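You operate a simulated robot arm through the tools that you are given. There is no shell and no other tool.

You are at the controls of a simulated two-armed robot. One attempt, no reset.

TASK
Raise the music rest and latch the chord written on it.
Fine: HOLD goes on before the keys, one press each; no other note is lit; leave the other controls alone.

Only the result counts: the job must be done as asked and must still hold three seconds after the hand-in. Knocking over, shifting, dropping, spilling or breaking anything else fails it.

THE ROBOT
Two 6-joint arms with two-finger parallel grippers on one trunk that stands fixed in place. Base frame: the origin is at the foot of the trunk, x ahead of it, y to its left, z up. Units: mm, rad, N and s.
The left shoulder is at [280, 185, 1080], the right one opposite. With the tool pointing down near the work surface each hand reaches from about 540 to 920 mm from the base axis, measured 20 degrees to its own side. Payload 1.57 kg a hand.
The TCP of each hand is the grasp point between the finger pads, 30 mm short of the fingertips. In the tool frame z runs along the fingers and y along their closing line. Largest opening 80 mm; finger width 17, thickness 12; the body of the gripper, 40 by 82 mm, starts 80 mm behind the TCP.
Orientation is that of the tool frame in the base frame, as a unit quaternion [x, y, z, w]. With the fingers straight down and closing along the base's y, the tool's x points along the base's -x, its y along +y and its z along -z.

THE INTERFACE
- The arms move only by the tool nudge_tool. It takes "left_moves", "right_moves" or both (then of equal length, played together; a hand with none holds still); each is one flat list of numbers, 7 for each row, row after row: the finger opening in mm, from 0 to 80, then the shift along the base's x, y, z in units of 100 mm (1.0 is 100 mm), then the turn, a rotation vector about the base's x, y, z in units of 90 degrees (1.0 is 90 degrees). In form: [jaw, dx, dy, dz, wx, wy, wz, jaw, dx, dy, dz, wx, wy, wz, ...]. A call has 1 to 20 rows; each row is the pose to reach, as a shift and turn from the pose commanded when the call began. A call with a number of a shift or a turn outside -1 to 1 is refused whole. Rows are played at 5 a second. More than 50 mm and 0.15 rad between two rows, or a gripper value outside its range, and nothing of the call is played. Where a pose cannot be reached the arm comes as near as it can. A force on the tool above 80 N (or 10 N above the force at the start of the call, whichever is more), or a blocked arm, ends the call early, and 0.2 s more pass. The fingers move at their own pace (about 153 mm/s each) and stop on an object; they squeeze with about 31 N. The grip force told is the motor's: it shows also when the fingers shut on nothing. Time passes only in rows, and 0.2 s behind the last, so rows that repeat a pose let the fingers close. The reply holds the time, the measured pose of the TCP, the force on the tool along the base axes, the opening and the grip force, in the units named above and with some noise, with the torque about the TCP (base axes, N m) and any sound that the robot's microphone picked up.
- Cameras (640 x 400 px; columns grow to the right, rows downward): "scene" is now at [221.2, -22.9, 1526]; the picture's right is [-0.42, -0.91, 0.00], its down [-0.73, 0.34, -0.60] and it looks along [0.54, -0.25, -0.80] (base axes); focal length 323 px, centre (320, 200). "left" rides on the left gripper at [72, 7, -122] in its tool frame; the picture's right is [-0.09, 1.00, 0.00], its down [-0.84, -0.08, -0.54] and it looks along [-0.54, -0.05, 0.84] (tool axes); focal length 238 px, centre (320, 200). "right" rides on the right gripper at [72, -7, -122] in its tool frame; the picture's right is [0.09, 1.00, 0.00], its down [-0.84, 0.08, -0.54] and it looks along [-0.54, 0.05, 0.84] (tool axes); focal length 238 px, centre (320, 200). There is no depth. A picture from a camera that has moved, and an enlarged one, comes with that camera's place and axes in the base frame and with its lens. The place of the scene camera against the robot may be out by one fixed shift of up to 18 mm in any direction.
- get_image(camera): a new picture of that camera. No time passes.
- raise_lower(by): slides the trunk up (or, below 0, down) by that many mm; the arms and the scene camera ride with it, the base frame stays. It gives what a move gives, with no picture.
- pan_tilt(pan, tilt): turns the head with the scene camera to pan (to the left, within 1.501 rad either way) and tilt (down, from -0.506 to 1.204), counted from straight ahead of the robot. It gives what a move gives.
- enlarge(camera, box): a new picture of the part [left, top, right, bottom] of that camera's present view, enlarged. No time passes.
- finish_job(): hands the job in; it is judged then, once.

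Places have to be worked out from the pictures, the camera data and where the tool is seen. Open the grippers and draw the arms clear of the work before you hand the job in, unless the task says otherwise.

The tools are called after "Emit:" as name(argument=value, ...) on one line, values as JSON. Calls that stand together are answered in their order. nudge_tool: Moves the arms, as the interface text tells. Its arguments: {"type":"object","properties":{"left_moves":{"type":"array"},"right_moves":{"type":"array"}},"required":[]} The other tools are called the same way: raise_lower (by) moves the trunk up or down; pan_tilt (pan, tilt) turns the head that bears the scene camera; get_image (camera) takes a picture; enlarge (camera, box) takes an enlarged picture of a part of a camera's view; finish_job () hands the job in.

At the start:

```text
time_s: 0.0
left_tool_pos: [597.8, -38.0, 1082.1]
left_tcp_rot: [0.001, 1.0, -0.001, -0.001]
left_wrist_force: [-0.5, 0.3, -0.7]
left_ft_torque: [-0.01, 0.0, 0.0]
left_opening: 80.0
left_finger_force: 0.1
right_tool_pos: [361.3, -474.1, 1044.9]
right_tcp_rot: [0.001, 1.0, 0.0, 0.0]
right_wrist_force: [0.4, -0.2, -0.4]
right_ft_torque: [0.03, 0.04, -0.02]
right_opening: 79.9
right_finger_force: 0.1
trunk travel left (down, up): [-775.0, 215.0]
head pan, tilt (commanded): [-0.436, 0.929]
```

scene: 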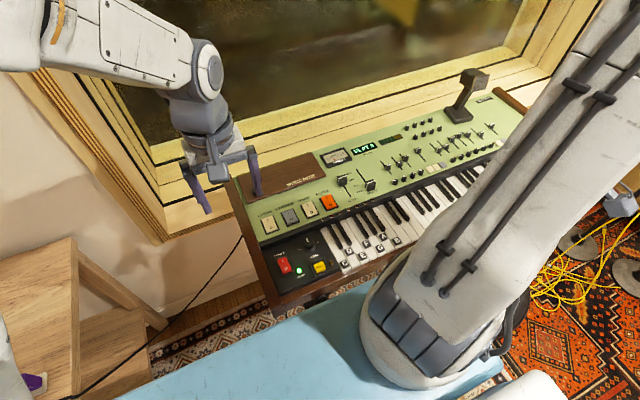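
right: 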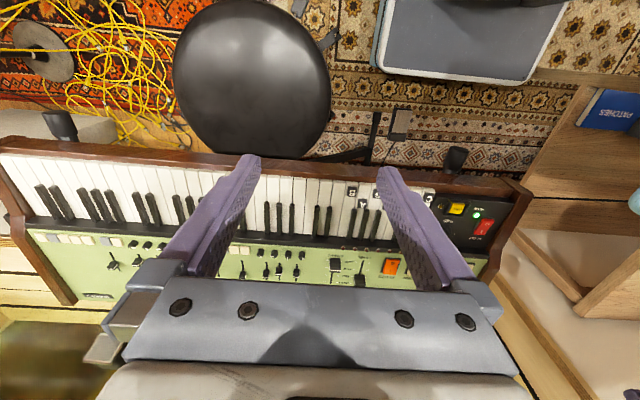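
left: 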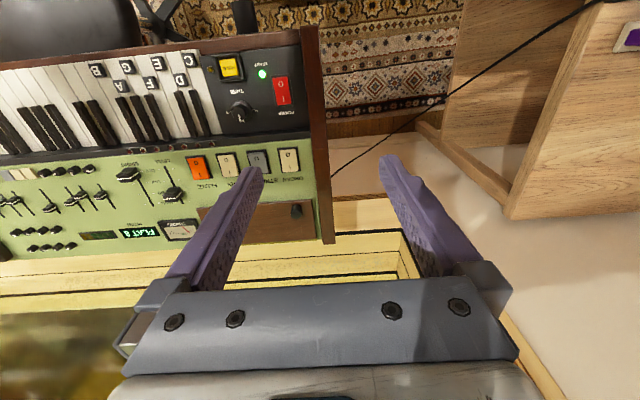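

I start by looking closely at the keyboard from the cameras before moving anything.

Emit:
enlarge(camera="scene", box=[220, 140, 420, 290])

Emit:
enlarge(camera="left", box=[0, 20, 340, 270])

Emit:
enlarge(camera="right", box=[300, 140, 560, 310])

```text
2.67 times, centred on (320, 215) of scene
camera zoom: at [221.2, -22.9, 1526.0], right [-0.42, -0.91, 0.0], down [-0.73, 0.34, -0.6], along [0.54, -0.25, -0.8], focal length 860 px, centre (320, 160)
```

zoom: 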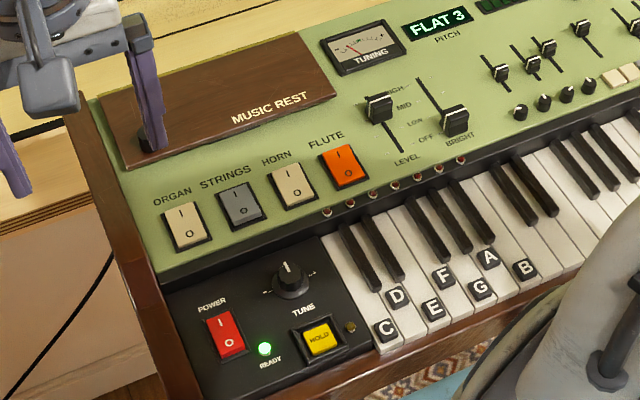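

```text
1.60 times, centred on (170, 145) of left
camera zoom: at [526.8, -30.3, 1203.4], right [0.09, 1.0, 0.0], down [0.84, -0.08, 0.54], along [0.54, -0.05, -0.84], focal length 381 px, centre (560, 288)
```

zoom: 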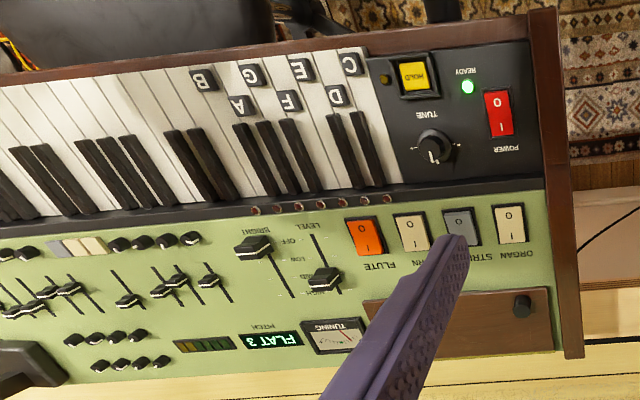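

```text
2.35 times, centred on (430, 225) of right
camera zoom: at [290.2, -480.5, 1165.9], right [-0.09, 1.0, 0.0], down [0.84, 0.08, 0.54], along [0.54, 0.05, -0.84], focal length 561 px, centre (61, 141)
```

zoom: 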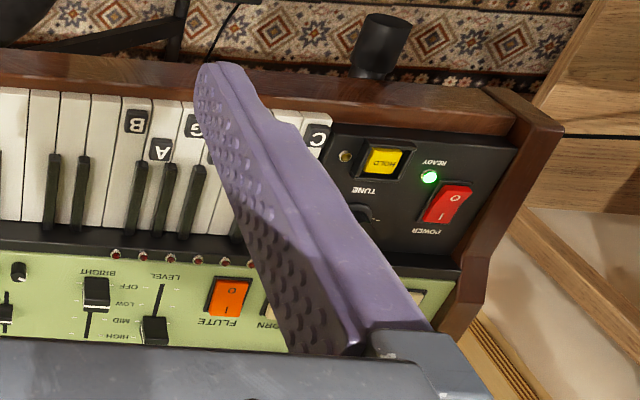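

The HOLD button triangulates to about [540, -178, 770]; keys are about 25 mm apart, and the music rest spans about x 795–890, y -60 to -310 with a knob at its near-left corner. The left finger hides the knob in the scene view, so I move the left hand aside to +y to see it.

Emit:
nudge_tool(left_moves=[80, 0, 0.4, 0, 0, 0, 0, 80, 0, 0.8, 0, 0, 0, 0, 80, 0, 1.0, 0, 0, 0, 0])

Emit:
get_image(camera="scene")

Emit:
get_image(camera="left")

```text
time_s: 0.8
left_tool_pos: [598.5, 63.8, 1081.3]
left_tcp_rot: [0.0, 1.0, -0.001, 0.0]
left_wrist_force: [-0.1, 0.9, -0.4]
left_ft_torque: [0.02, 0.01, 0.0]
left_opening: 80.0
left_finger_force: 0.0
right_tool_pos: [361.9, -473.5, 1045.5]
right_tcp_rot: [0.001, 1.0, 0.0, 0.0]
right_wrist_force: [-0.6, 0.2, 1.0]
right_ft_torque: [-0.01, -0.02, -0.01]
right_opening: 80.2
right_finger_force: 0.0
trunk travel left (down, up): [-775.0, 215.0]
head pan, tilt (commanded): [-0.436, 0.929]
```

```text
taken
camera scene: at [221.2, -22.9, 1526.0], right [-0.42, -0.91, 0.0], down [-0.73, 0.34, -0.6], along [0.54, -0.25, -0.8], focal length 323 px, centre (320, 200)
```

scene: 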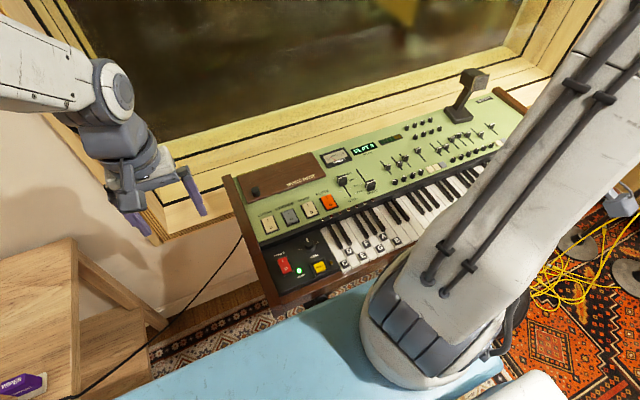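

```text
taken
camera left: at [525.9, 70.8, 1203.3], right [0.09, 1.0, 0.0], down [0.84, -0.08, 0.54], along [0.54, -0.05, -0.84], focal length 238 px, centre (320, 200)
```

left: 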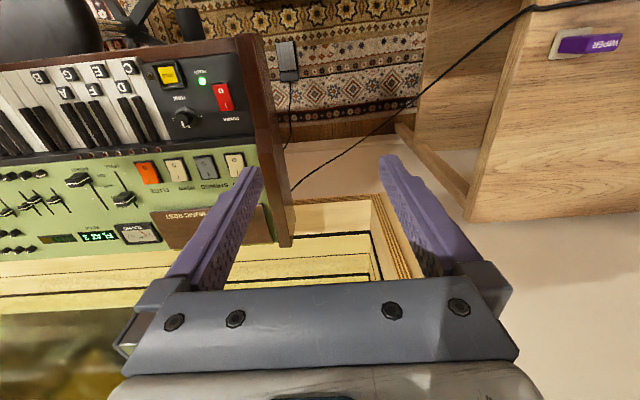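

Emit:
enlarge(camera="scene", box=[220, 135, 380, 235])

Emit:
enlarge(camera="left", box=[100, 130, 300, 255])

```text
4.00 times, centred on (300, 185) of scene
camera zoom: at [221.2, -22.9, 1526.0], right [-0.42, -0.91, 0.0], down [-0.73, 0.34, -0.6], along [0.54, -0.25, -0.8], focal length 1291 px, centre (400, 260)
```

zoom: 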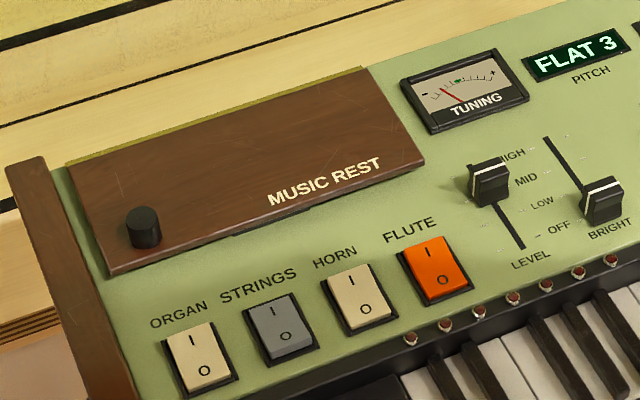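

```text
3.20 times, centred on (200, 192) of left
camera zoom: at [525.9, 70.8, 1203.3], right [0.09, 1.0, 0.0], down [0.84, -0.08, 0.54], along [0.54, -0.05, -0.84], focal length 763 px, centre (704, 224)
```

zoom: 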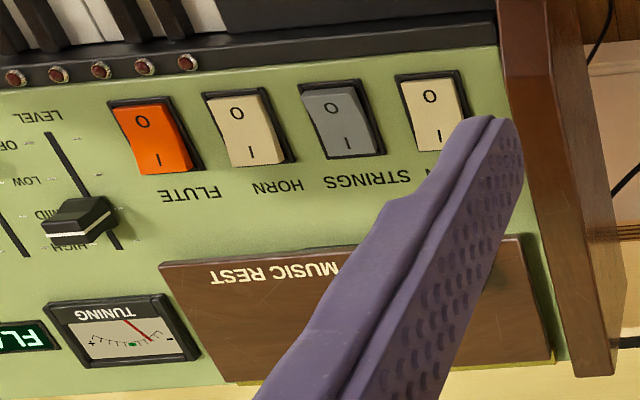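

The knob stands on the lid's near-left corner, but I need a better baseline for its height. I bring the left hand above the rest (staying high) to triangulate with its camera.

Emit:
nudge_tool(left_moves=[80, 0.33, -0.33, 0, 0, 0, 0, 80, 0.66, -0.66, 0, 0, 0, 0, 80, 1.0, -1.0, 0, 0, 0, 0])

Emit:
nudge_tool(left_moves=[80, 0.4, 0, 0, 0, 0, 0, 80, 0.8, 0, 0, 0, 0, 0, 80, 1.0, 0, 0, 0, 0, 0, 80, 1.0, 0, 0, 0, 0, 0])

Emit:
get_image(camera="left")

Emit:
enlarge(camera="left", box=[160, 40, 360, 165])

```text
time_s: 1.6
left_tool_pos: [697.9, -37.1, 1081.0]
left_tcp_rot: [0.0, 1.0, -0.001, -0.001]
left_wrist_force: [0.0, 0.1, 1.1]
left_ft_torque: [-0.01, -0.01, 0.01]
left_opening: 79.8
left_finger_force: 0.0
right_tool_pos: [363.1, -473.2, 1045.8]
right_tcp_rot: [0.0, 1.0, -0.001, 0.0]
right_wrist_force: [-0.8, -0.4, -0.2]
right_ft_torque: [0.0, 0.02, 0.03]
right_opening: 80.1
right_finger_force: 0.1
trunk travel left (down, up): [-775.0, 215.0]
head pan, tilt (commanded): [-0.436, 0.929]
```

```text
time_s: 2.6
left_tool_pos: [799.7, -36.5, 1079.4]
left_tcp_rot: [0.001, 1.0, 0.001, 0.001]
left_wrist_force: [-0.3, -0.3, 0.3]
left_ft_torque: [-0.02, 0.0, 0.03]
left_opening: 79.8
left_finger_force: 0.0
right_tool_pos: [361.7, -475.1, 1045.2]
right_tcp_rot: [0.001, 1.0, 0.001, 0.0]
right_wrist_force: [-0.6, 0.4, -0.6]
right_ft_torque: [0.01, 0.04, -0.02]
right_opening: 80.0
right_finger_force: 0.0
trunk travel left (down, up): [-775.0, 215.0]
head pan, tilt (commanded): [-0.436, 0.929]
```

```text
taken
camera left: at [728.4, -28.8, 1202.2], right [0.09, 1.0, 0.0], down [0.84, -0.08, 0.54], along [0.54, -0.05, -0.84], focal length 238 px, centre (320, 200)
```

left: 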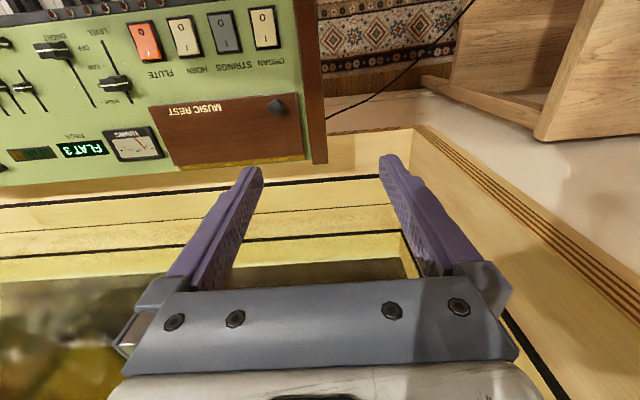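

```text
3.20 times, centred on (260, 102) of left
camera zoom: at [728.4, -28.8, 1202.2], right [0.09, 1.0, 0.0], down [0.84, -0.08, 0.54], along [0.54, -0.05, -0.84], focal length 763 px, centre (512, 512)
```

zoom: 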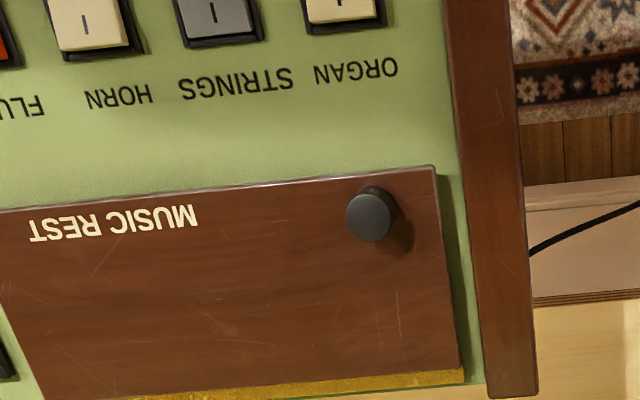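

The knob top triangulates to about [803, -106, 809], and the gold hinge strip is on the lid's far edge, so the lid opens front-up. I zoom further to judge knob size and the lid height.

Emit:
enlarge(camera="left", box=[250, 80, 330, 130])

Emit:
enlarge(camera="scene", box=[230, 160, 310, 210])

```text
8.00 times, centred on (290, 105) of left
camera zoom: at [728.4, -28.8, 1202.2], right [0.09, 1.0, 0.0], down [0.84, -0.08, 0.54], along [0.54, -0.05, -0.84], focal length 1907 px, centre (560, 960)
```

zoom: 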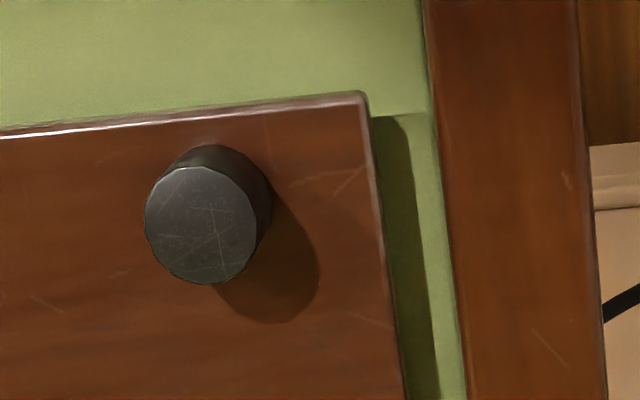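

```text
8.00 times, centred on (270, 185) of scene
camera zoom: at [221.3, -22.9, 1525.9], right [-0.42, -0.91, 0.0], down [-0.73, 0.34, -0.6], along [0.54, -0.25, -0.8], focal length 2581 px, centre (720, 320)
```

zoom: 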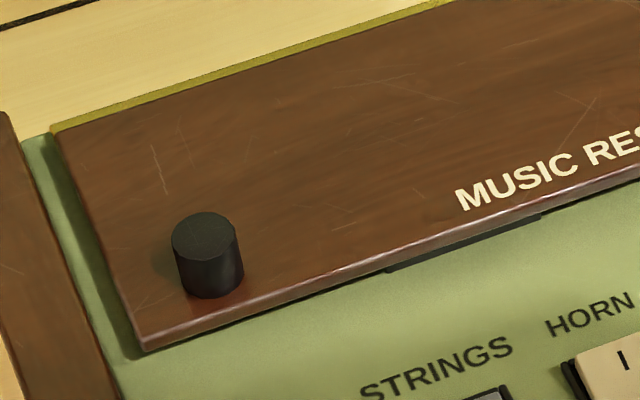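

Knob: about 23 mm across, 20 mm tall, base on the lid at z≈789, centre ≈ [803, -106, 799]; lid front edge x≈785, hinge x≈897. I bring the left hand above the knob, pitched 20° forward to gain reach, with jaws at 46 mm.

Emit:
nudge_tool(left_moves=[46, -0.02, -0.18, -0.25, 0, -0.056, 0, 46, -0.04, -0.35, -0.5, 0, -0.111, 0, 46, -0.05, -0.53, -0.75, 0, -0.167, 0, 46, -0.06, -0.7, -1.0, 0, -0.222, 0, 46, -0.06, -0.7, -1.0, 0, -0.222, 0])

Emit:
get_image(camera="left")

Emit:
get_image(camera="scene")

```text
time_s: 3.8
left_tool_pos: [793.7, -110.0, 980.7]
left_tcp_rot: [0.001, 0.985, -0.001, 0.175]
left_wrist_force: [0.6, 0.0, -0.4]
left_ft_torque: [-0.01, 0.0, -0.01]
left_opening: 46.1
left_finger_force: 0.1
right_tool_pos: [362.1, -474.3, 1046.0]
right_tcp_rot: [-0.001, 1.0, 0.0, 0.0]
right_wrist_force: [-0.1, -0.3, 0.2]
right_ft_torque: [-0.01, -0.01, -0.01]
right_opening: 79.9
right_finger_force: 0.0
trunk travel left (down, up): [-775.0, 215.0]
head pan, tilt (commanded): [-0.436, 0.929]
```

```text
taken
camera left: at [684.0, -101.7, 1071.3], right [0.09, 1.0, 0.03], down [0.6, -0.08, 0.8], along [0.8, -0.05, -0.6], focal length 238 px, centre (320, 200)
```

left: 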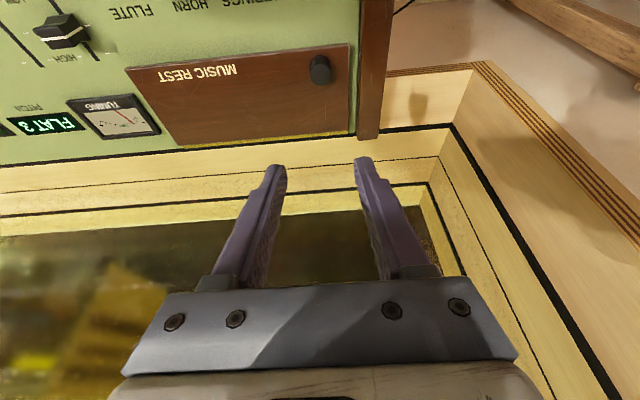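

```text
taken
camera scene: at [221.2, -23.1, 1526.0], right [-0.42, -0.91, 0.0], down [-0.73, 0.34, -0.6], along [0.54, -0.25, -0.8], focal length 323 px, centre (320, 200)
```

scene: 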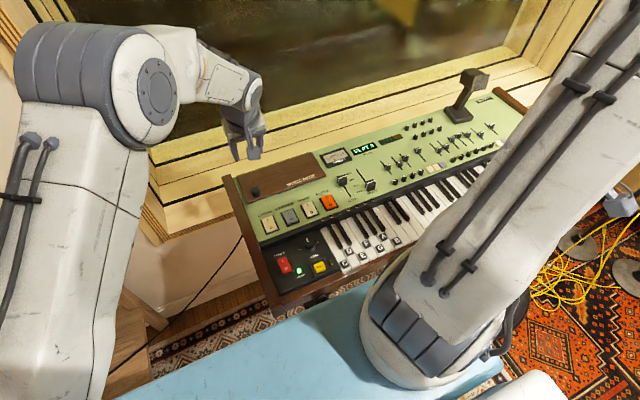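

The hand is pitched and above the knob region. I enlarge the left view to check the knob position against my estimate.

Emit:
enlarge(camera="left", box=[280, 30, 376, 90])

Emit:
enlarge(camera="scene", box=[210, 100, 338, 180])

```text
6.67 times, centred on (328, 60) of left
camera zoom: at [684.0, -101.7, 1071.3], right [0.09, 1.0, 0.03], down [0.6, -0.08, 0.8], along [0.8, -0.05, -0.6], focal length 1589 px, centre (267, 1133)
```

zoom: 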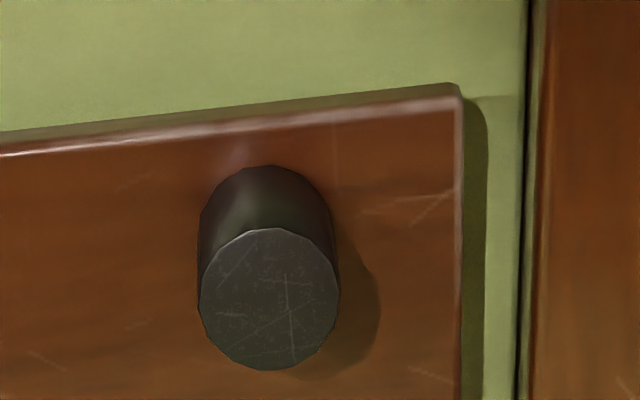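

```text
5.00 times, centred on (274, 140) of scene
camera zoom: at [221.2, -23.1, 1526.0], right [-0.42, -0.91, 0.0], down [-0.73, 0.34, -0.6], along [0.54, -0.25, -0.8], focal length 1613 px, centre (550, 500)
```

zoom: 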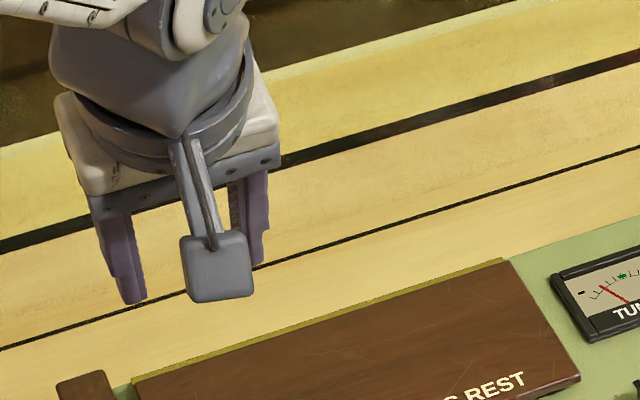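

Knob estimates agree on x≈803–806, y≈-105, with a z spread of several mm, so I go down 100 mm (tips still about 40 mm above the knob) and re-measure from close by.

Emit:
nudge_tool(left_moves=[46, 0, 0.05, -0.4, 0, 0, 0, 46, 0, 0.05, -0.8, 0, 0, 0, 46, 0, 0.05, -1.0, 0, 0, 0, 46, 0, 0.05, -1.0, 0, 0, 0])

Emit:
get_image(camera="left")

Emit:
enlarge(camera="scene", box=[210, 130, 338, 210])

```text
time_s: 4.8
left_tool_pos: [794.3, -102.8, 880.9]
left_tcp_rot: [0.001, 0.985, 0.001, 0.173]
left_wrist_force: [-0.5, -0.5, 0.9]
left_ft_torque: [0.02, -0.01, -0.02]
left_opening: 45.9
left_finger_force: 0.0
right_tool_pos: [361.8, -474.7, 1045.7]
right_tcp_rot: [0.0, 1.0, 0.0, 0.0]
right_wrist_force: [0.3, 0.3, 0.2]
right_ft_torque: [-0.01, 0.02, 0.04]
right_opening: 80.1
right_finger_force: 0.1
trunk travel left (down, up): [-775.0, 215.0]
head pan, tilt (commanded): [-0.436, 0.929]
```

```text
taken
camera left: at [684.6, -95.2, 970.6], right [0.09, 1.0, 0.03], down [0.6, -0.08, 0.8], along [0.79, -0.05, -0.61], focal length 238 px, centre (320, 200)
```

left: 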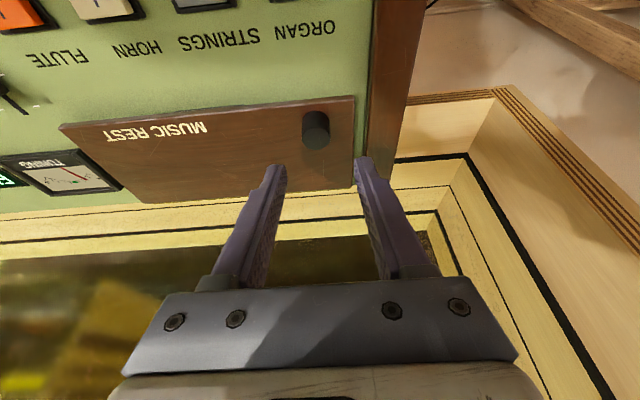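

```text
5.00 times, centred on (274, 170) of scene
camera zoom: at [221.3, -23.0, 1525.9], right [-0.42, -0.91, 0.0], down [-0.73, 0.34, -0.6], along [0.54, -0.25, -0.8], focal length 1613 px, centre (550, 350)
```

zoom: 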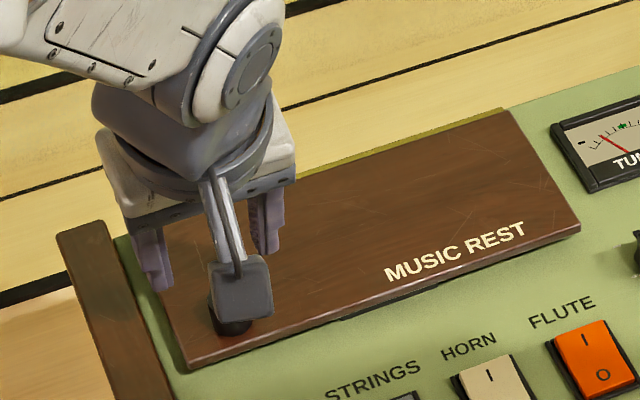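

Emit:
enlarge(camera="left", box=[256, 90, 384, 170])

```text
5.00 times, centred on (320, 130) of left
camera zoom: at [684.6, -95.2, 970.6], right [0.09, 1.0, 0.03], down [0.6, -0.08, 0.8], along [0.79, -0.05, -0.61], focal length 1192 px, centre (320, 550)
```

zoom: 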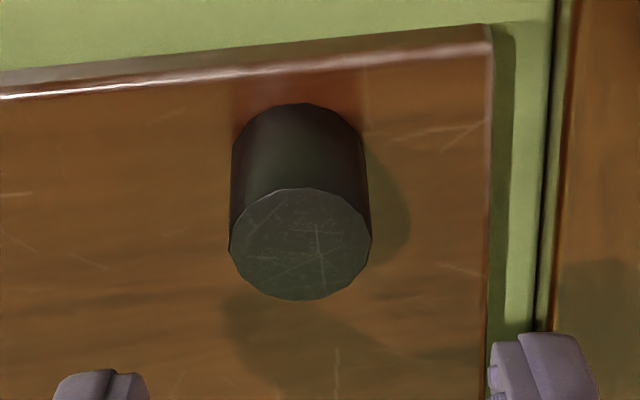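

From three consistent close views the knob is now at top [801, -104, 823], base z≈800, so its centre is at about [801, -104, 811]. I lower the left hand so the tips straddle it about 4 mm above the lid, jaws at 40 mm.

Emit:
nudge_tool(left_moves=[40, -0.02, -0.01, -0.2, 0, 0, 0, 40, -0.02, -0.01, -0.36, 0, 0, 0, 40, -0.02, -0.01, -0.46, 0, 0, 0, 40, -0.02, -0.01, -0.46, 0, 0, 0])

Emit:
get_image(camera="left")

Emit:
enlarge(camera="left", box=[240, 110, 400, 210])

```text
time_s: 5.8
left_tool_pos: [791.9, -103.0, 836.1]
left_tcp_rot: [0.001, 0.985, -0.001, 0.173]
left_wrist_force: [0.4, -0.1, -0.5]
left_ft_torque: [0.0, -0.01, 0.01]
left_opening: 40.2
left_finger_force: 0.0
right_tool_pos: [362.1, -474.3, 1044.9]
right_tcp_rot: [0.0, 1.0, 0.0, 0.0]
right_wrist_force: [-0.7, -1.2, -1.1]
right_ft_torque: [0.03, -0.02, 0.01]
right_opening: 80.0
right_finger_force: 0.0
trunk travel left (down, up): [-775.0, 215.0]
head pan, tilt (commanded): [-0.436, 0.929]
```

```text
taken
camera left: at [683.0, -96.7, 925.4], right [0.09, 1.0, 0.03], down [0.6, -0.08, 0.8], along [0.79, -0.05, -0.6], focal length 238 px, centre (320, 200)
```

left: 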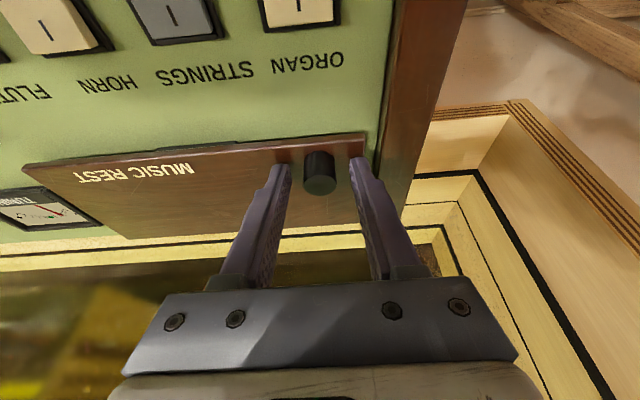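

```text
4.00 times, centred on (320, 160) of left
camera zoom: at [683.0, -96.7, 925.4], right [0.09, 1.0, 0.03], down [0.6, -0.08, 0.8], along [0.79, -0.05, -0.6], focal length 953 px, centre (320, 360)
```

zoom: 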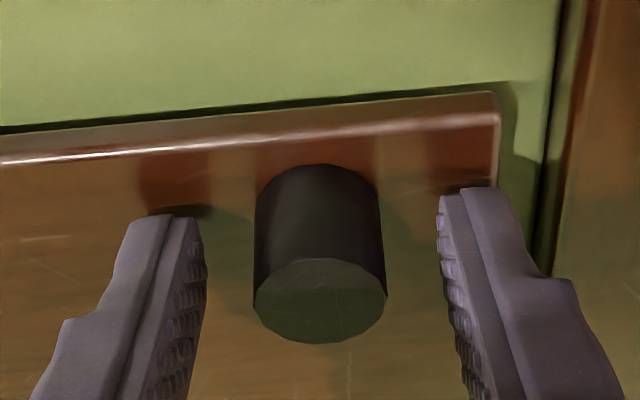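

The fingers straddle the knob with the tips just above the lid. Closing the left gripper on the knob.

Emit:
nudge_tool(left_moves=[20, 0, 0, 0, 0, 0, 0, 10, 0, 0, 0, 0, 0, 0, 10, 0, 0, 0, 0, 0, 0, 10, 0, 0, 0, 0, 0, 0])

Emit:
enlarge(camera="left", box=[240, 110, 400, 210])

```text
time_s: 6.8
left_tool_pos: [791.6, -104.7, 837.6]
left_tcp_rot: [0.001, 0.985, 0.0, 0.174]
left_wrist_force: [0.8, -2.7, -0.8]
left_ft_torque: [-0.06, 0.02, -0.01]
left_opening: 21.1
left_finger_force: 33.8
right_tool_pos: [362.8, -474.8, 1046.2]
right_tcp_rot: [0.001, 1.0, -0.001, 0.0]
right_wrist_force: [-0.1, 0.3, -0.1]
right_ft_torque: [0.0, 0.0, -0.02]
right_opening: 80.2
right_finger_force: 0.1
trunk travel left (down, up): [-775.0, 215.0]
head pan, tilt (commanded): [-0.436, 0.929]
```

```text
4.00 times, centred on (320, 160) of left
camera zoom: at [683.0, -97.0, 925.5], right [0.09, 1.0, 0.03], down [0.6, -0.08, 0.8], along [0.79, -0.05, -0.6], focal length 953 px, centre (320, 360)
```

zoom: 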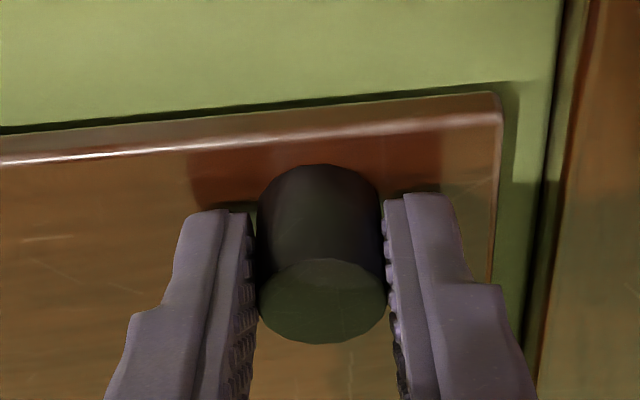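

The knob is gripped (opening 21 mm, 34 N). I lift it along its arc about the hinge (≈[893, 797]) by about 20° first and watch the forces.

Emit:
nudge_tool(left_moves=[10, 0.016, 0, 0.08, 0, 0, 0, 10, 0.038, 0, 0.158, 0, 0, 0, 10, 0.068, 0, 0.233, 0, 0, 0, 10, 0.103, 0, 0.306, 0, 0, 0, 10, 0.103, 0, 0.306, 0, 0, 0])

Emit:
get_image(camera="left")

Emit:
enlarge(camera="scene", box=[210, 130, 338, 210])

```text
time_s: 8.0
left_tool_pos: [802.3, -103.8, 864.8]
left_tcp_rot: [0.001, 0.985, -0.001, 0.172]
left_wrist_force: [-2.6, -9.8, -11.9]
left_ft_torque: [-0.21, 1.17, -0.07]
left_opening: 21.4
left_finger_force: 34.2
right_tool_pos: [361.9, -474.8, 1046.0]
right_tcp_rot: [0.001, 1.0, 0.001, 0.001]
right_wrist_force: [0.7, -0.7, -0.3]
right_ft_torque: [-0.02, -0.03, -0.01]
right_opening: 80.3
right_finger_force: 0.0
trunk travel left (down, up): [-775.0, 215.0]
head pan, tilt (commanded): [-0.436, 0.929]
```

```text
taken
camera left: at [692.6, -97.1, 956.0], right [0.09, 1.0, 0.03], down [0.6, -0.08, 0.79], along [0.79, -0.05, -0.61], focal length 238 px, centre (320, 200)
```

left: 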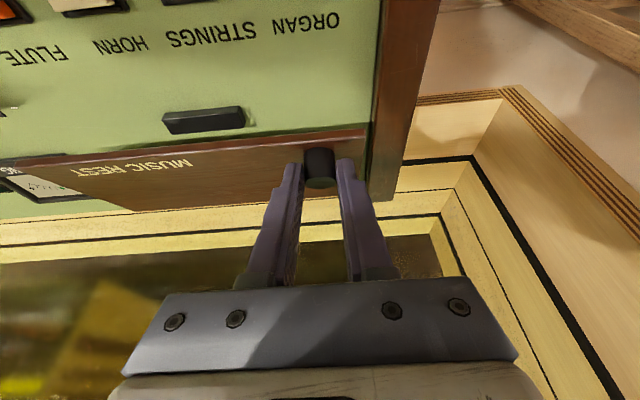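

```text
5.00 times, centred on (274, 170) of scene
camera zoom: at [221.6, -23.7, 1525.9], right [-0.42, -0.91, 0.0], down [-0.73, 0.34, -0.6], along [0.54, -0.25, -0.8], focal length 1613 px, centre (550, 350)
```

zoom: 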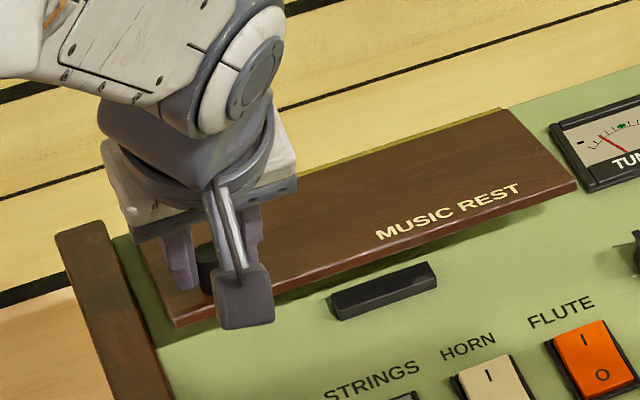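

The lid is coming up (~18°), with modest forces (~12 N), and a black ledge shows on the panel beneath. I continue along the arc to about 50°.

Emit:
nudge_tool(left_moves=[10, 0.042, -0.01, 0.07, 0, 0, 0, 10, 0.09, -0.01, 0.135, 0, 0, 0, 10, 0.144, -0.01, 0.196, 0, 0, 0, 10, 0.202, -0.01, 0.253, 0, 0, 0, 10, 0.265, -0.01, 0.304, 0, 0, 0, 10, 0.333, -0.01, 0.349, 0, 0, 0, 10, 0.333, -0.01, 0.349, 0, 0, 0])

Emit:
get_image(camera="left")

Emit:
enlarge(camera="scene", box=[210, 110, 370, 210])

```text
time_s: 9.6
left_tool_pos: [837.9, -103.4, 902.3]
left_tcp_rot: [0.0, 0.985, -0.001, 0.175]
left_wrist_force: [3.7, 5.0, -0.8]
left_ft_torque: [0.15, -0.37, 0.11]
left_opening: 21.2
left_finger_force: 33.8
right_tool_pos: [363.6, -472.9, 1045.7]
right_tcp_rot: [0.0, 1.0, -0.001, 0.0]
right_wrist_force: [0.5, 0.8, -0.2]
right_ft_torque: [-0.05, 0.01, -0.01]
right_opening: 80.0
right_finger_force: 0.1
trunk travel left (down, up): [-775.0, 215.0]
head pan, tilt (commanded): [-0.436, 0.929]
```

```text
taken
camera left: at [728.1, -97.0, 992.5], right [0.09, 1.0, 0.03], down [0.6, -0.08, 0.8], along [0.8, -0.05, -0.6], focal length 238 px, centre (320, 200)
```

left: 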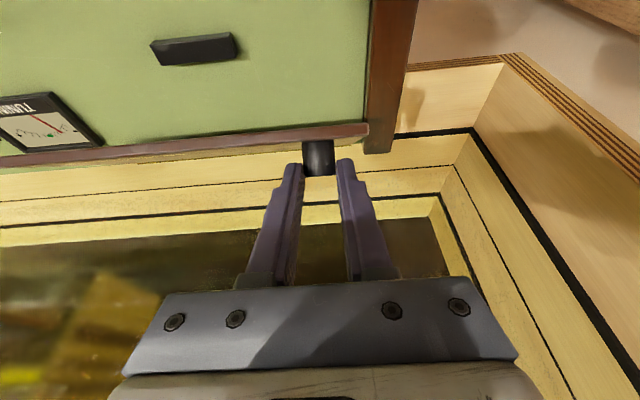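

```text
4.00 times, centred on (290, 160) of scene
camera zoom: at [221.4, -22.7, 1526.0], right [-0.42, -0.91, 0.0], down [-0.73, 0.34, -0.6], along [0.54, -0.25, -0.8], focal length 1291 px, centre (440, 360)
```

zoom: 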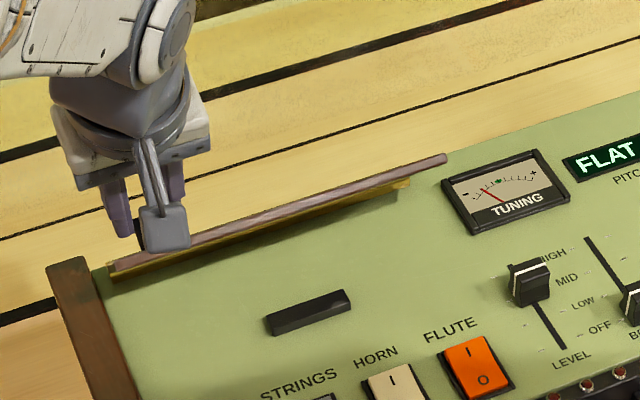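

The lid is now about 50° up, edge-on to the scene camera, with low forces. I carry on along the arc to roughly 72°.

Emit:
nudge_tool(left_moves=[10, 0.071, 0, 0.039, 0, 0, 0, 10, 0.145, 0, 0.072, 0, 0, 0, 10, 0.222, 0, 0.098, 0, 0, 0, 10, 0.301, 0, 0.117, 0, 0, 0, 10, 0.333, 0, 0.122, 0, 0, 0, 10, 0.333, 0, 0.122, 0, 0, 0])

Emit:
get_image(camera="left")

Emit:
enlarge(camera="scene", box=[210, 110, 370, 210])

```text
time_s: 11.0
left_tool_pos: [867.7, -104.4, 912.3]
left_tcp_rot: [0.0, 0.985, 0.001, 0.172]
left_wrist_force: [-11.8, 7.9, -0.5]
left_ft_torque: [0.15, 1.24, -0.03]
left_opening: 21.1
left_finger_force: 34.8
right_tool_pos: [361.7, -473.0, 1044.6]
right_tcp_rot: [0.0, 1.0, 0.001, 0.0]
right_wrist_force: [0.1, 0.8, -0.2]
right_ft_torque: [-0.05, -0.02, -0.03]
right_opening: 80.0
right_finger_force: 0.1
trunk travel left (down, up): [-775.0, 215.0]
head pan, tilt (commanded): [-0.436, 0.929]
```

```text
taken
camera left: at [757.6, -97.4, 1002.8], right [0.09, 1.0, 0.03], down [0.6, -0.08, 0.79], along [0.79, -0.05, -0.61], focal length 238 px, centre (320, 200)
```

left: 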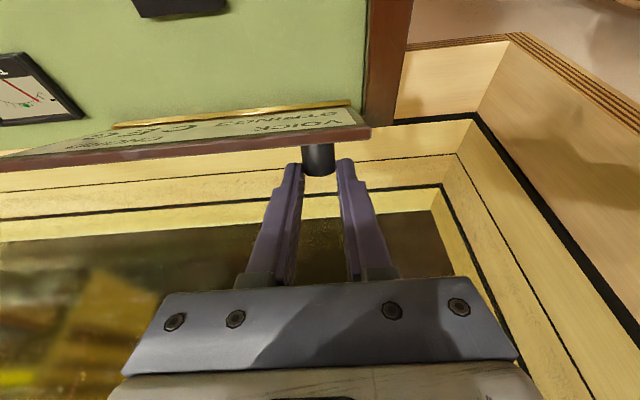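

```text
4.00 times, centred on (290, 160) of scene
camera zoom: at [220.8, -22.5, 1526.0], right [-0.42, -0.91, 0.0], down [-0.73, 0.34, -0.6], along [0.54, -0.25, -0.8], focal length 1291 px, centre (440, 360)
```

zoom: 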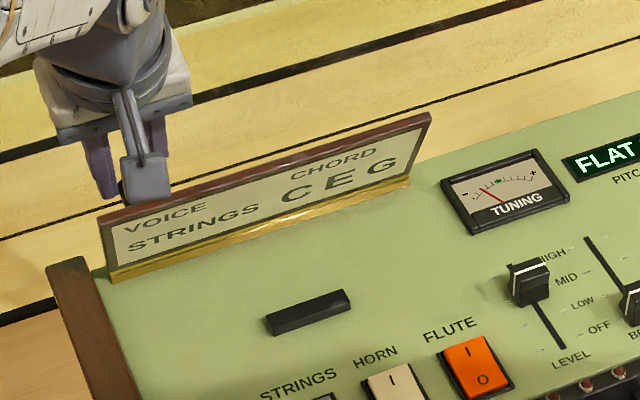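

The rest's card now reads "VOICE: STRINGS, CHORD: C E G" — the chord is C E G, and voices are other controls to be left alone. The lid is about 70° up and still held by the left hand; I bring the right hand forward, high over the keyboard, to support and push the lid from its front side.

Emit:
nudge_tool(right_moves=[0, 0.33, 0.17, 0, 0, 0, 0, 0, 0.66, 0.33, 0, 0, 0, 0, 0, 1.0, 0.5, 0, 0, 0, 0])

Emit:
nudge_tool(right_moves=[0, 0.33, 0.17, 0, 0, -0.083, 0, 0, 0.66, 0.33, 0, 0, -0.167, 0, 0, 1.0, 0.5, 0, 0, -0.25, 0])

Emit:
nudge_tool(right_moves=[0, 0.33, 0.17, 0, 0, -0.083, 0, 0, 0.66, 0.33, 0, 0, -0.167, 0, 0, 1.0, 0.5, 0, 0, -0.25, 0, 0, 1.0, 0.5, 0, 0, -0.25, 0])

Emit:
get_image(camera="scene")

Emit:
get_image(camera="right")

```text
time_s: 11.8
left_tool_pos: [866.9, -104.2, 913.1]
left_tcp_rot: [-0.001, 0.985, 0.001, 0.172]
left_wrist_force: [-8.3, 9.7, -2.3]
left_ft_torque: [0.08, 1.03, 0.01]
left_opening: 21.3
left_finger_force: 34.1
right_tool_pos: [461.1, -424.7, 1045.5]
right_tcp_rot: [0.001, 1.0, 0.0, 0.001]
right_wrist_force: [-0.4, -0.4, 0.2]
right_ft_torque: [-0.01, -0.01, 0.02]
right_opening: 0.2
right_finger_force: 21.5
trunk travel left (down, up): [-775.0, 215.0]
head pan, tilt (commanded): [-0.436, 0.929]
```

```text
time_s: 12.6
left_tool_pos: [866.8, -105.4, 912.2]
left_tcp_rot: [-0.001, 0.985, 0.001, 0.172]
left_wrist_force: [-7.1, 10.7, -2.7]
left_ft_torque: [0.14, 0.89, 0.01]
left_opening: 21.2
left_finger_force: 34.5
right_tool_pos: [562.1, -374.3, 1045.0]
right_tcp_rot: [0.0, 0.981, 0.0, 0.195]
right_wrist_force: [-0.1, 1.3, 0.6]
right_ft_torque: [0.05, 0.0, 0.03]
right_opening: 0.0
right_finger_force: 21.5
trunk travel left (down, up): [-775.0, 215.0]
head pan, tilt (commanded): [-0.436, 0.929]
```

```text
time_s: 13.6
left_tool_pos: [866.2, -104.5, 913.1]
left_tcp_rot: [0.0, 0.985, 0.0, 0.173]
left_wrist_force: [-7.5, 10.3, -2.3]
left_ft_torque: [0.28, 0.82, 0.04]
left_opening: 21.1
left_finger_force: 34.7
right_tool_pos: [664.2, -322.5, 1046.7]
right_tcp_rot: [0.0, 0.924, 0.0, 0.383]
right_wrist_force: [-0.1, 0.7, 0.0]
right_ft_torque: [0.02, 0.0, -0.02]
right_opening: 0.0
right_finger_force: 21.0
trunk travel left (down, up): [-775.0, 215.0]
head pan, tilt (commanded): [-0.436, 0.929]
```

```text
taken
camera scene: at [221.0, -22.3, 1526.0], right [-0.42, -0.91, 0.0], down [-0.73, 0.34, -0.6], along [0.54, -0.25, -0.8], focal length 323 px, centre (320, 200)
```

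scene: 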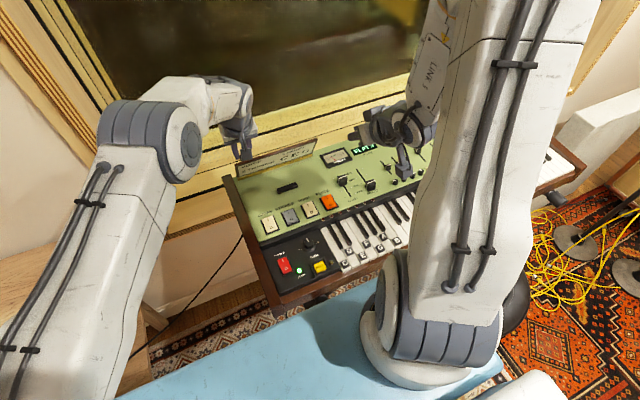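

```text
taken
camera right: at [526.9, -328.8, 1081.1], right [-0.06, 1.0, -0.07], down [0.21, 0.08, 0.98], along [0.98, 0.05, -0.21], focal length 238 px, centre (320, 200)
```

right: 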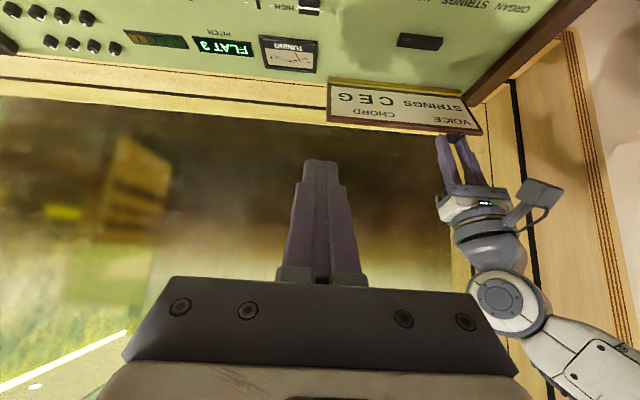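

The right hand is at [664, -322, 1047] pitched 45°, clear of everything. I take it towards a spot about 40 mm in front of the lid's card side at y≈-255.

Emit:
nudge_tool(right_moves=[0, 0.18, 0.17, -0.25, 0, 0, 0, 0, 0.35, 0.34, -0.5, 0, 0, 0, 0, 0.53, 0.5, -0.75, 0, 0, 0, 0, 0.7, 0.67, -1.0, 0, 0, 0])

Emit:
nudge_tool(right_moves=[0, 0.2, 0, -0.2, 0, 0, 0, 0, 0.4, 0, -0.4, 0, 0, 0, 0, 0.6, 0, -0.6, 0, 0, 0, 0, 0.6, 0, -0.6, 0, 0, 0])

Emit:
get_image(camera="right")

Emit:
get_image(camera="scene")

```text
time_s: 14.6
left_tool_pos: [867.5, -105.1, 912.1]
left_tcp_rot: [0.0, 0.985, 0.0, 0.173]
left_wrist_force: [-6.7, 10.6, -1.4]
left_ft_torque: [0.28, 0.73, 0.08]
left_opening: 21.4
left_finger_force: 34.5
right_tool_pos: [743.4, -275.9, 969.3]
right_tcp_rot: [0.002, 0.925, 0.013, 0.379]
right_wrist_force: [-0.7, 0.2, 0.2]
right_ft_torque: [-0.01, -0.01, 0.0]
right_opening: 0.0
right_finger_force: 20.8
right hand out of reach, approached as far as the arm can: row 2, 3, 4
trunk travel left (down, up): [-775.0, 215.0]
head pan, tilt (commanded): [-0.436, 0.929]
```

```text
time_s: 15.6
left_tool_pos: [866.3, -104.7, 912.9]
left_tcp_rot: [0.0, 0.985, 0.0, 0.174]
left_wrist_force: [-6.0, 11.2, -2.2]
left_ft_torque: [0.29, 0.69, 0.06]
left_opening: 21.3
left_finger_force: 34.5
right_tool_pos: [809.4, -279.0, 913.7]
right_tcp_rot: [0.002, 0.925, 0.006, 0.381]
right_wrist_force: [0.3, 0.5, 0.4]
right_ft_torque: [0.0, 0.02, -0.01]
right_opening: 0.0
right_finger_force: 21.2
right hand out of reach, approached as far as the arm can: row 1, 2, 3, 4
trunk travel left (down, up): [-775.0, 215.0]
head pan, tilt (commanded): [-0.436, 0.929]
```

```text
taken
camera right: at [672.6, -286.1, 947.7], right [-0.07, 1.0, -0.05], down [0.21, 0.06, 0.98], along [0.97, 0.06, -0.22], focal length 238 px, centre (320, 200)
```

right: 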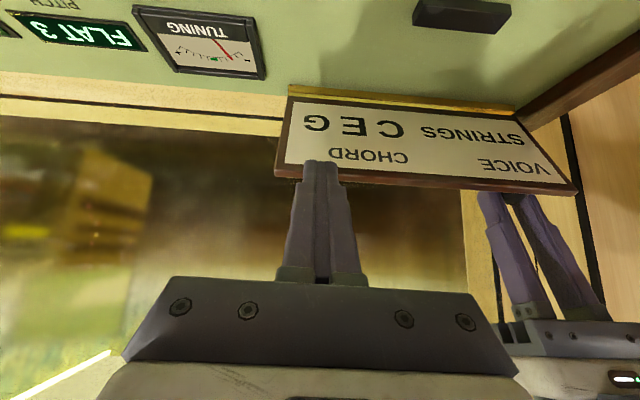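

```text
taken
camera scene: at [221.1, -22.1, 1526.0], right [-0.42, -0.91, 0.0], down [-0.73, 0.34, -0.6], along [0.54, -0.25, -0.8], focal length 323 px, centre (320, 200)
```

scene: 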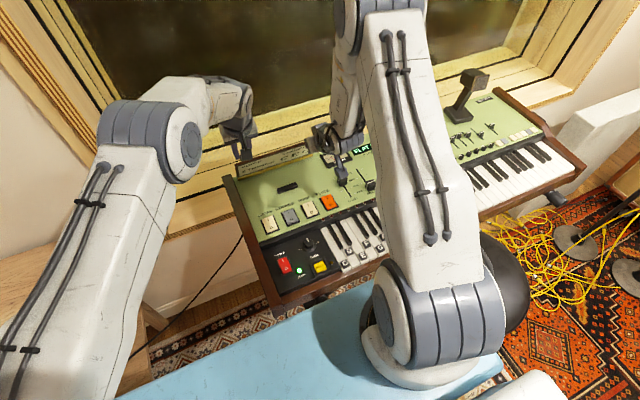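

The 45° pitch puts the right hand at its limit here (it stopped at [809, -279, 914]), about 25 mm short of the lid. I reduce its pitch to about 25°, which leaves it clear, and see where it settles.

Emit:
nudge_tool(right_moves=[0, -0.05, 0, 0, 0, 0.075, 0, 0, -0.05, 0, 0, 0, 0.15, 0, 0, -0.05, 0, 0, 0, 0.222, 0, 0, -0.05, 0, 0, 0, 0.222, 0])

Emit:
get_image(camera="right")

Emit:
enlarge(camera="scene", box=[200, 90, 400, 215])

```text
time_s: 16.6
left_tool_pos: [866.4, -103.0, 913.3]
left_tcp_rot: [0.0, 0.985, 0.0, 0.173]
left_wrist_force: [-5.3, 10.1, -2.4]
left_ft_torque: [0.25, 0.63, 0.05]
left_opening: 21.2
left_finger_force: 34.2
right_tool_pos: [803.5, -272.5, 912.7]
right_tcp_rot: [-0.002, 0.972, 0.012, 0.234]
right_wrist_force: [0.4, 0.8, 0.2]
right_ft_torque: [0.01, 0.0, -0.01]
right_opening: 0.2
right_finger_force: 21.4
right hand out of reach, approached as far as the arm can: row 3, 4
trunk travel left (down, up): [-775.0, 215.0]
head pan, tilt (commanded): [-0.436, 0.929]
```

```text
taken
camera right: at [684.0, -282.7, 986.9], right [-0.09, 1.0, -0.02], down [0.5, 0.06, 0.87], along [0.86, 0.07, -0.5], focal length 238 px, centre (320, 200)
```

right: 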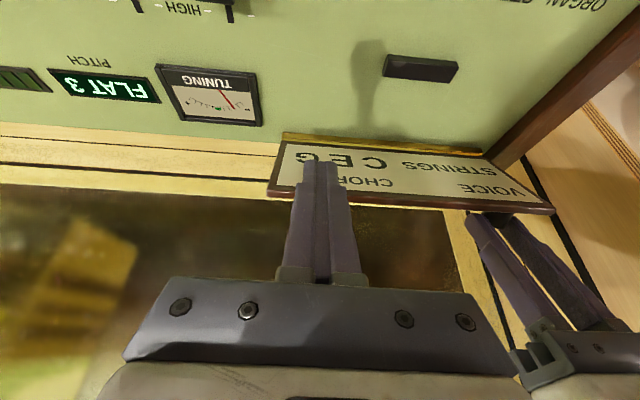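

```text
3.20 times, centred on (300, 152) of scene
camera zoom: at [221.1, -22.1, 1526.0], right [-0.42, -0.91, 0.0], down [-0.73, 0.34, -0.6], along [0.54, -0.25, -0.8], focal length 1032 px, centre (384, 352)
```

zoom: 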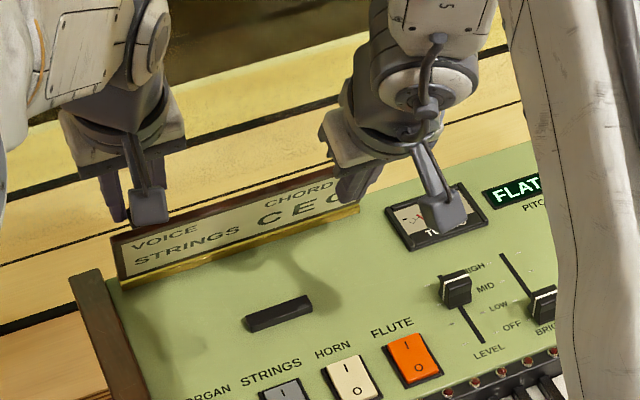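

Right hand now at [803, -272, 913], pitch 27°, still flagged as limited. I reduce the pitch another 15° so the commanded pose becomes reachable; that keeps it in front of the lid.

Emit:
nudge_tool(right_moves=[0, 0, 0, 0, 0, 0.083, 0, 0, 0, 0, 0, 0, 0.167, 0, 0, 0, 0, 0, 0, 0.167, 0])

Emit:
get_image(camera="right")

```text
time_s: 17.4
left_tool_pos: [865.7, -104.3, 913.2]
left_tcp_rot: [0.0, 0.985, 0.0, 0.173]
left_wrist_force: [-4.9, 9.9, -1.2]
left_ft_torque: [0.28, 0.6, 0.0]
left_opening: 21.1
left_finger_force: 34.3
right_tool_pos: [813.0, -246.4, 915.4]
right_tcp_rot: [-0.019, 0.982, 0.064, 0.179]
right_wrist_force: [0.4, -1.1, 0.3]
right_ft_torque: [-0.02, 0.0, -0.02]
right_opening: 0.1
right_finger_force: 21.5
right hand out of reach, approached as far as the arm can: row 1, 2
trunk travel left (down, up): [-775.0, 215.0]
head pan, tilt (commanded): [-0.436, 0.929]
```

```text
taken
camera right: at [703.2, -269.6, 1000.0], right [-0.15, 0.99, 0.08], down [0.59, 0.02, 0.81], along [0.8, 0.17, -0.58], focal length 238 px, centre (320, 200)
```

right: 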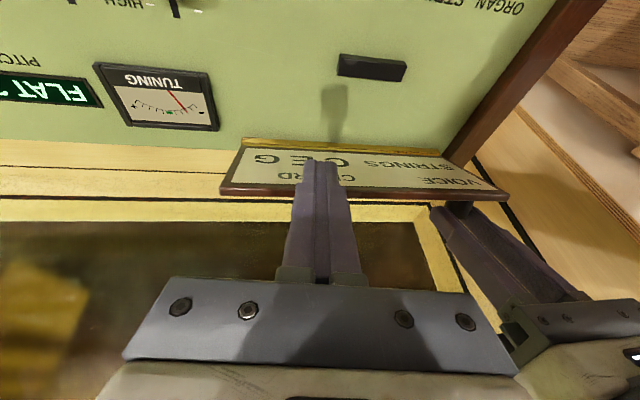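

Row 3 was reachable and the arm seems still under way; I hold both arms still for a moment and read where it settles.

Emit:
nudge_tool(right_moves=[0, 0, 0, 0, 0, 0, 0, 0, 0, 0, 0, 0, 0, 0])

Emit:
get_image(camera="right")

Emit:
get_image(camera="scene")

```text
time_s: 18.0
left_tool_pos: [867.2, -104.6, 913.3]
left_tcp_rot: [-0.001, 0.985, 0.001, 0.173]
left_wrist_force: [-4.7, 10.8, -0.9]
left_ft_torque: [0.25, 0.58, 0.01]
left_opening: 21.2
left_finger_force: 34.2
right_tool_pos: [813.4, -245.3, 915.0]
right_tcp_rot: [-0.019, 0.981, 0.063, 0.18]
right_wrist_force: [0.4, 0.0, -0.3]
right_ft_torque: [-0.03, 0.01, -0.01]
right_opening: 0.0
right_finger_force: 21.6
trunk travel left (down, up): [-775.0, 215.0]
head pan, tilt (commanded): [-0.436, 0.929]
```

```text
taken
camera right: at [703.2, -269.6, 1000.0], right [-0.15, 0.99, 0.08], down [0.59, 0.02, 0.81], along [0.8, 0.17, -0.58], focal length 238 px, centre (320, 200)
```

right: 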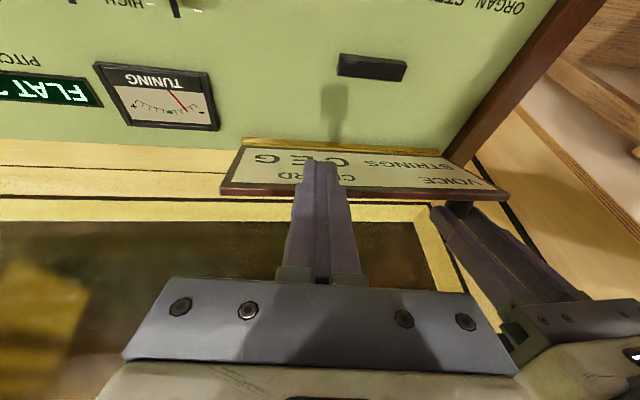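

```text
taken
camera scene: at [221.1, -22.0, 1526.0], right [-0.42, -0.91, 0.0], down [-0.73, 0.34, -0.6], along [0.54, -0.25, -0.8], focal length 323 px, centre (320, 200)
```

scene: 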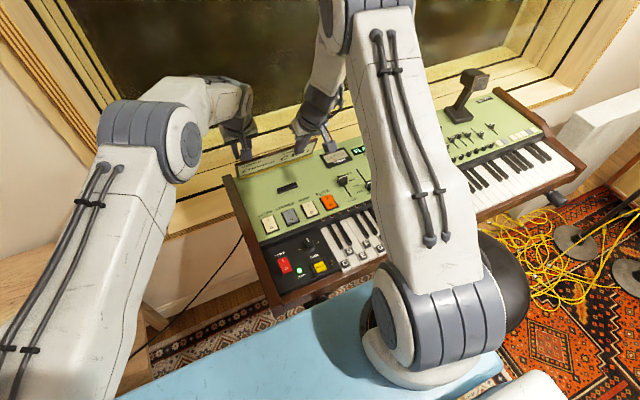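

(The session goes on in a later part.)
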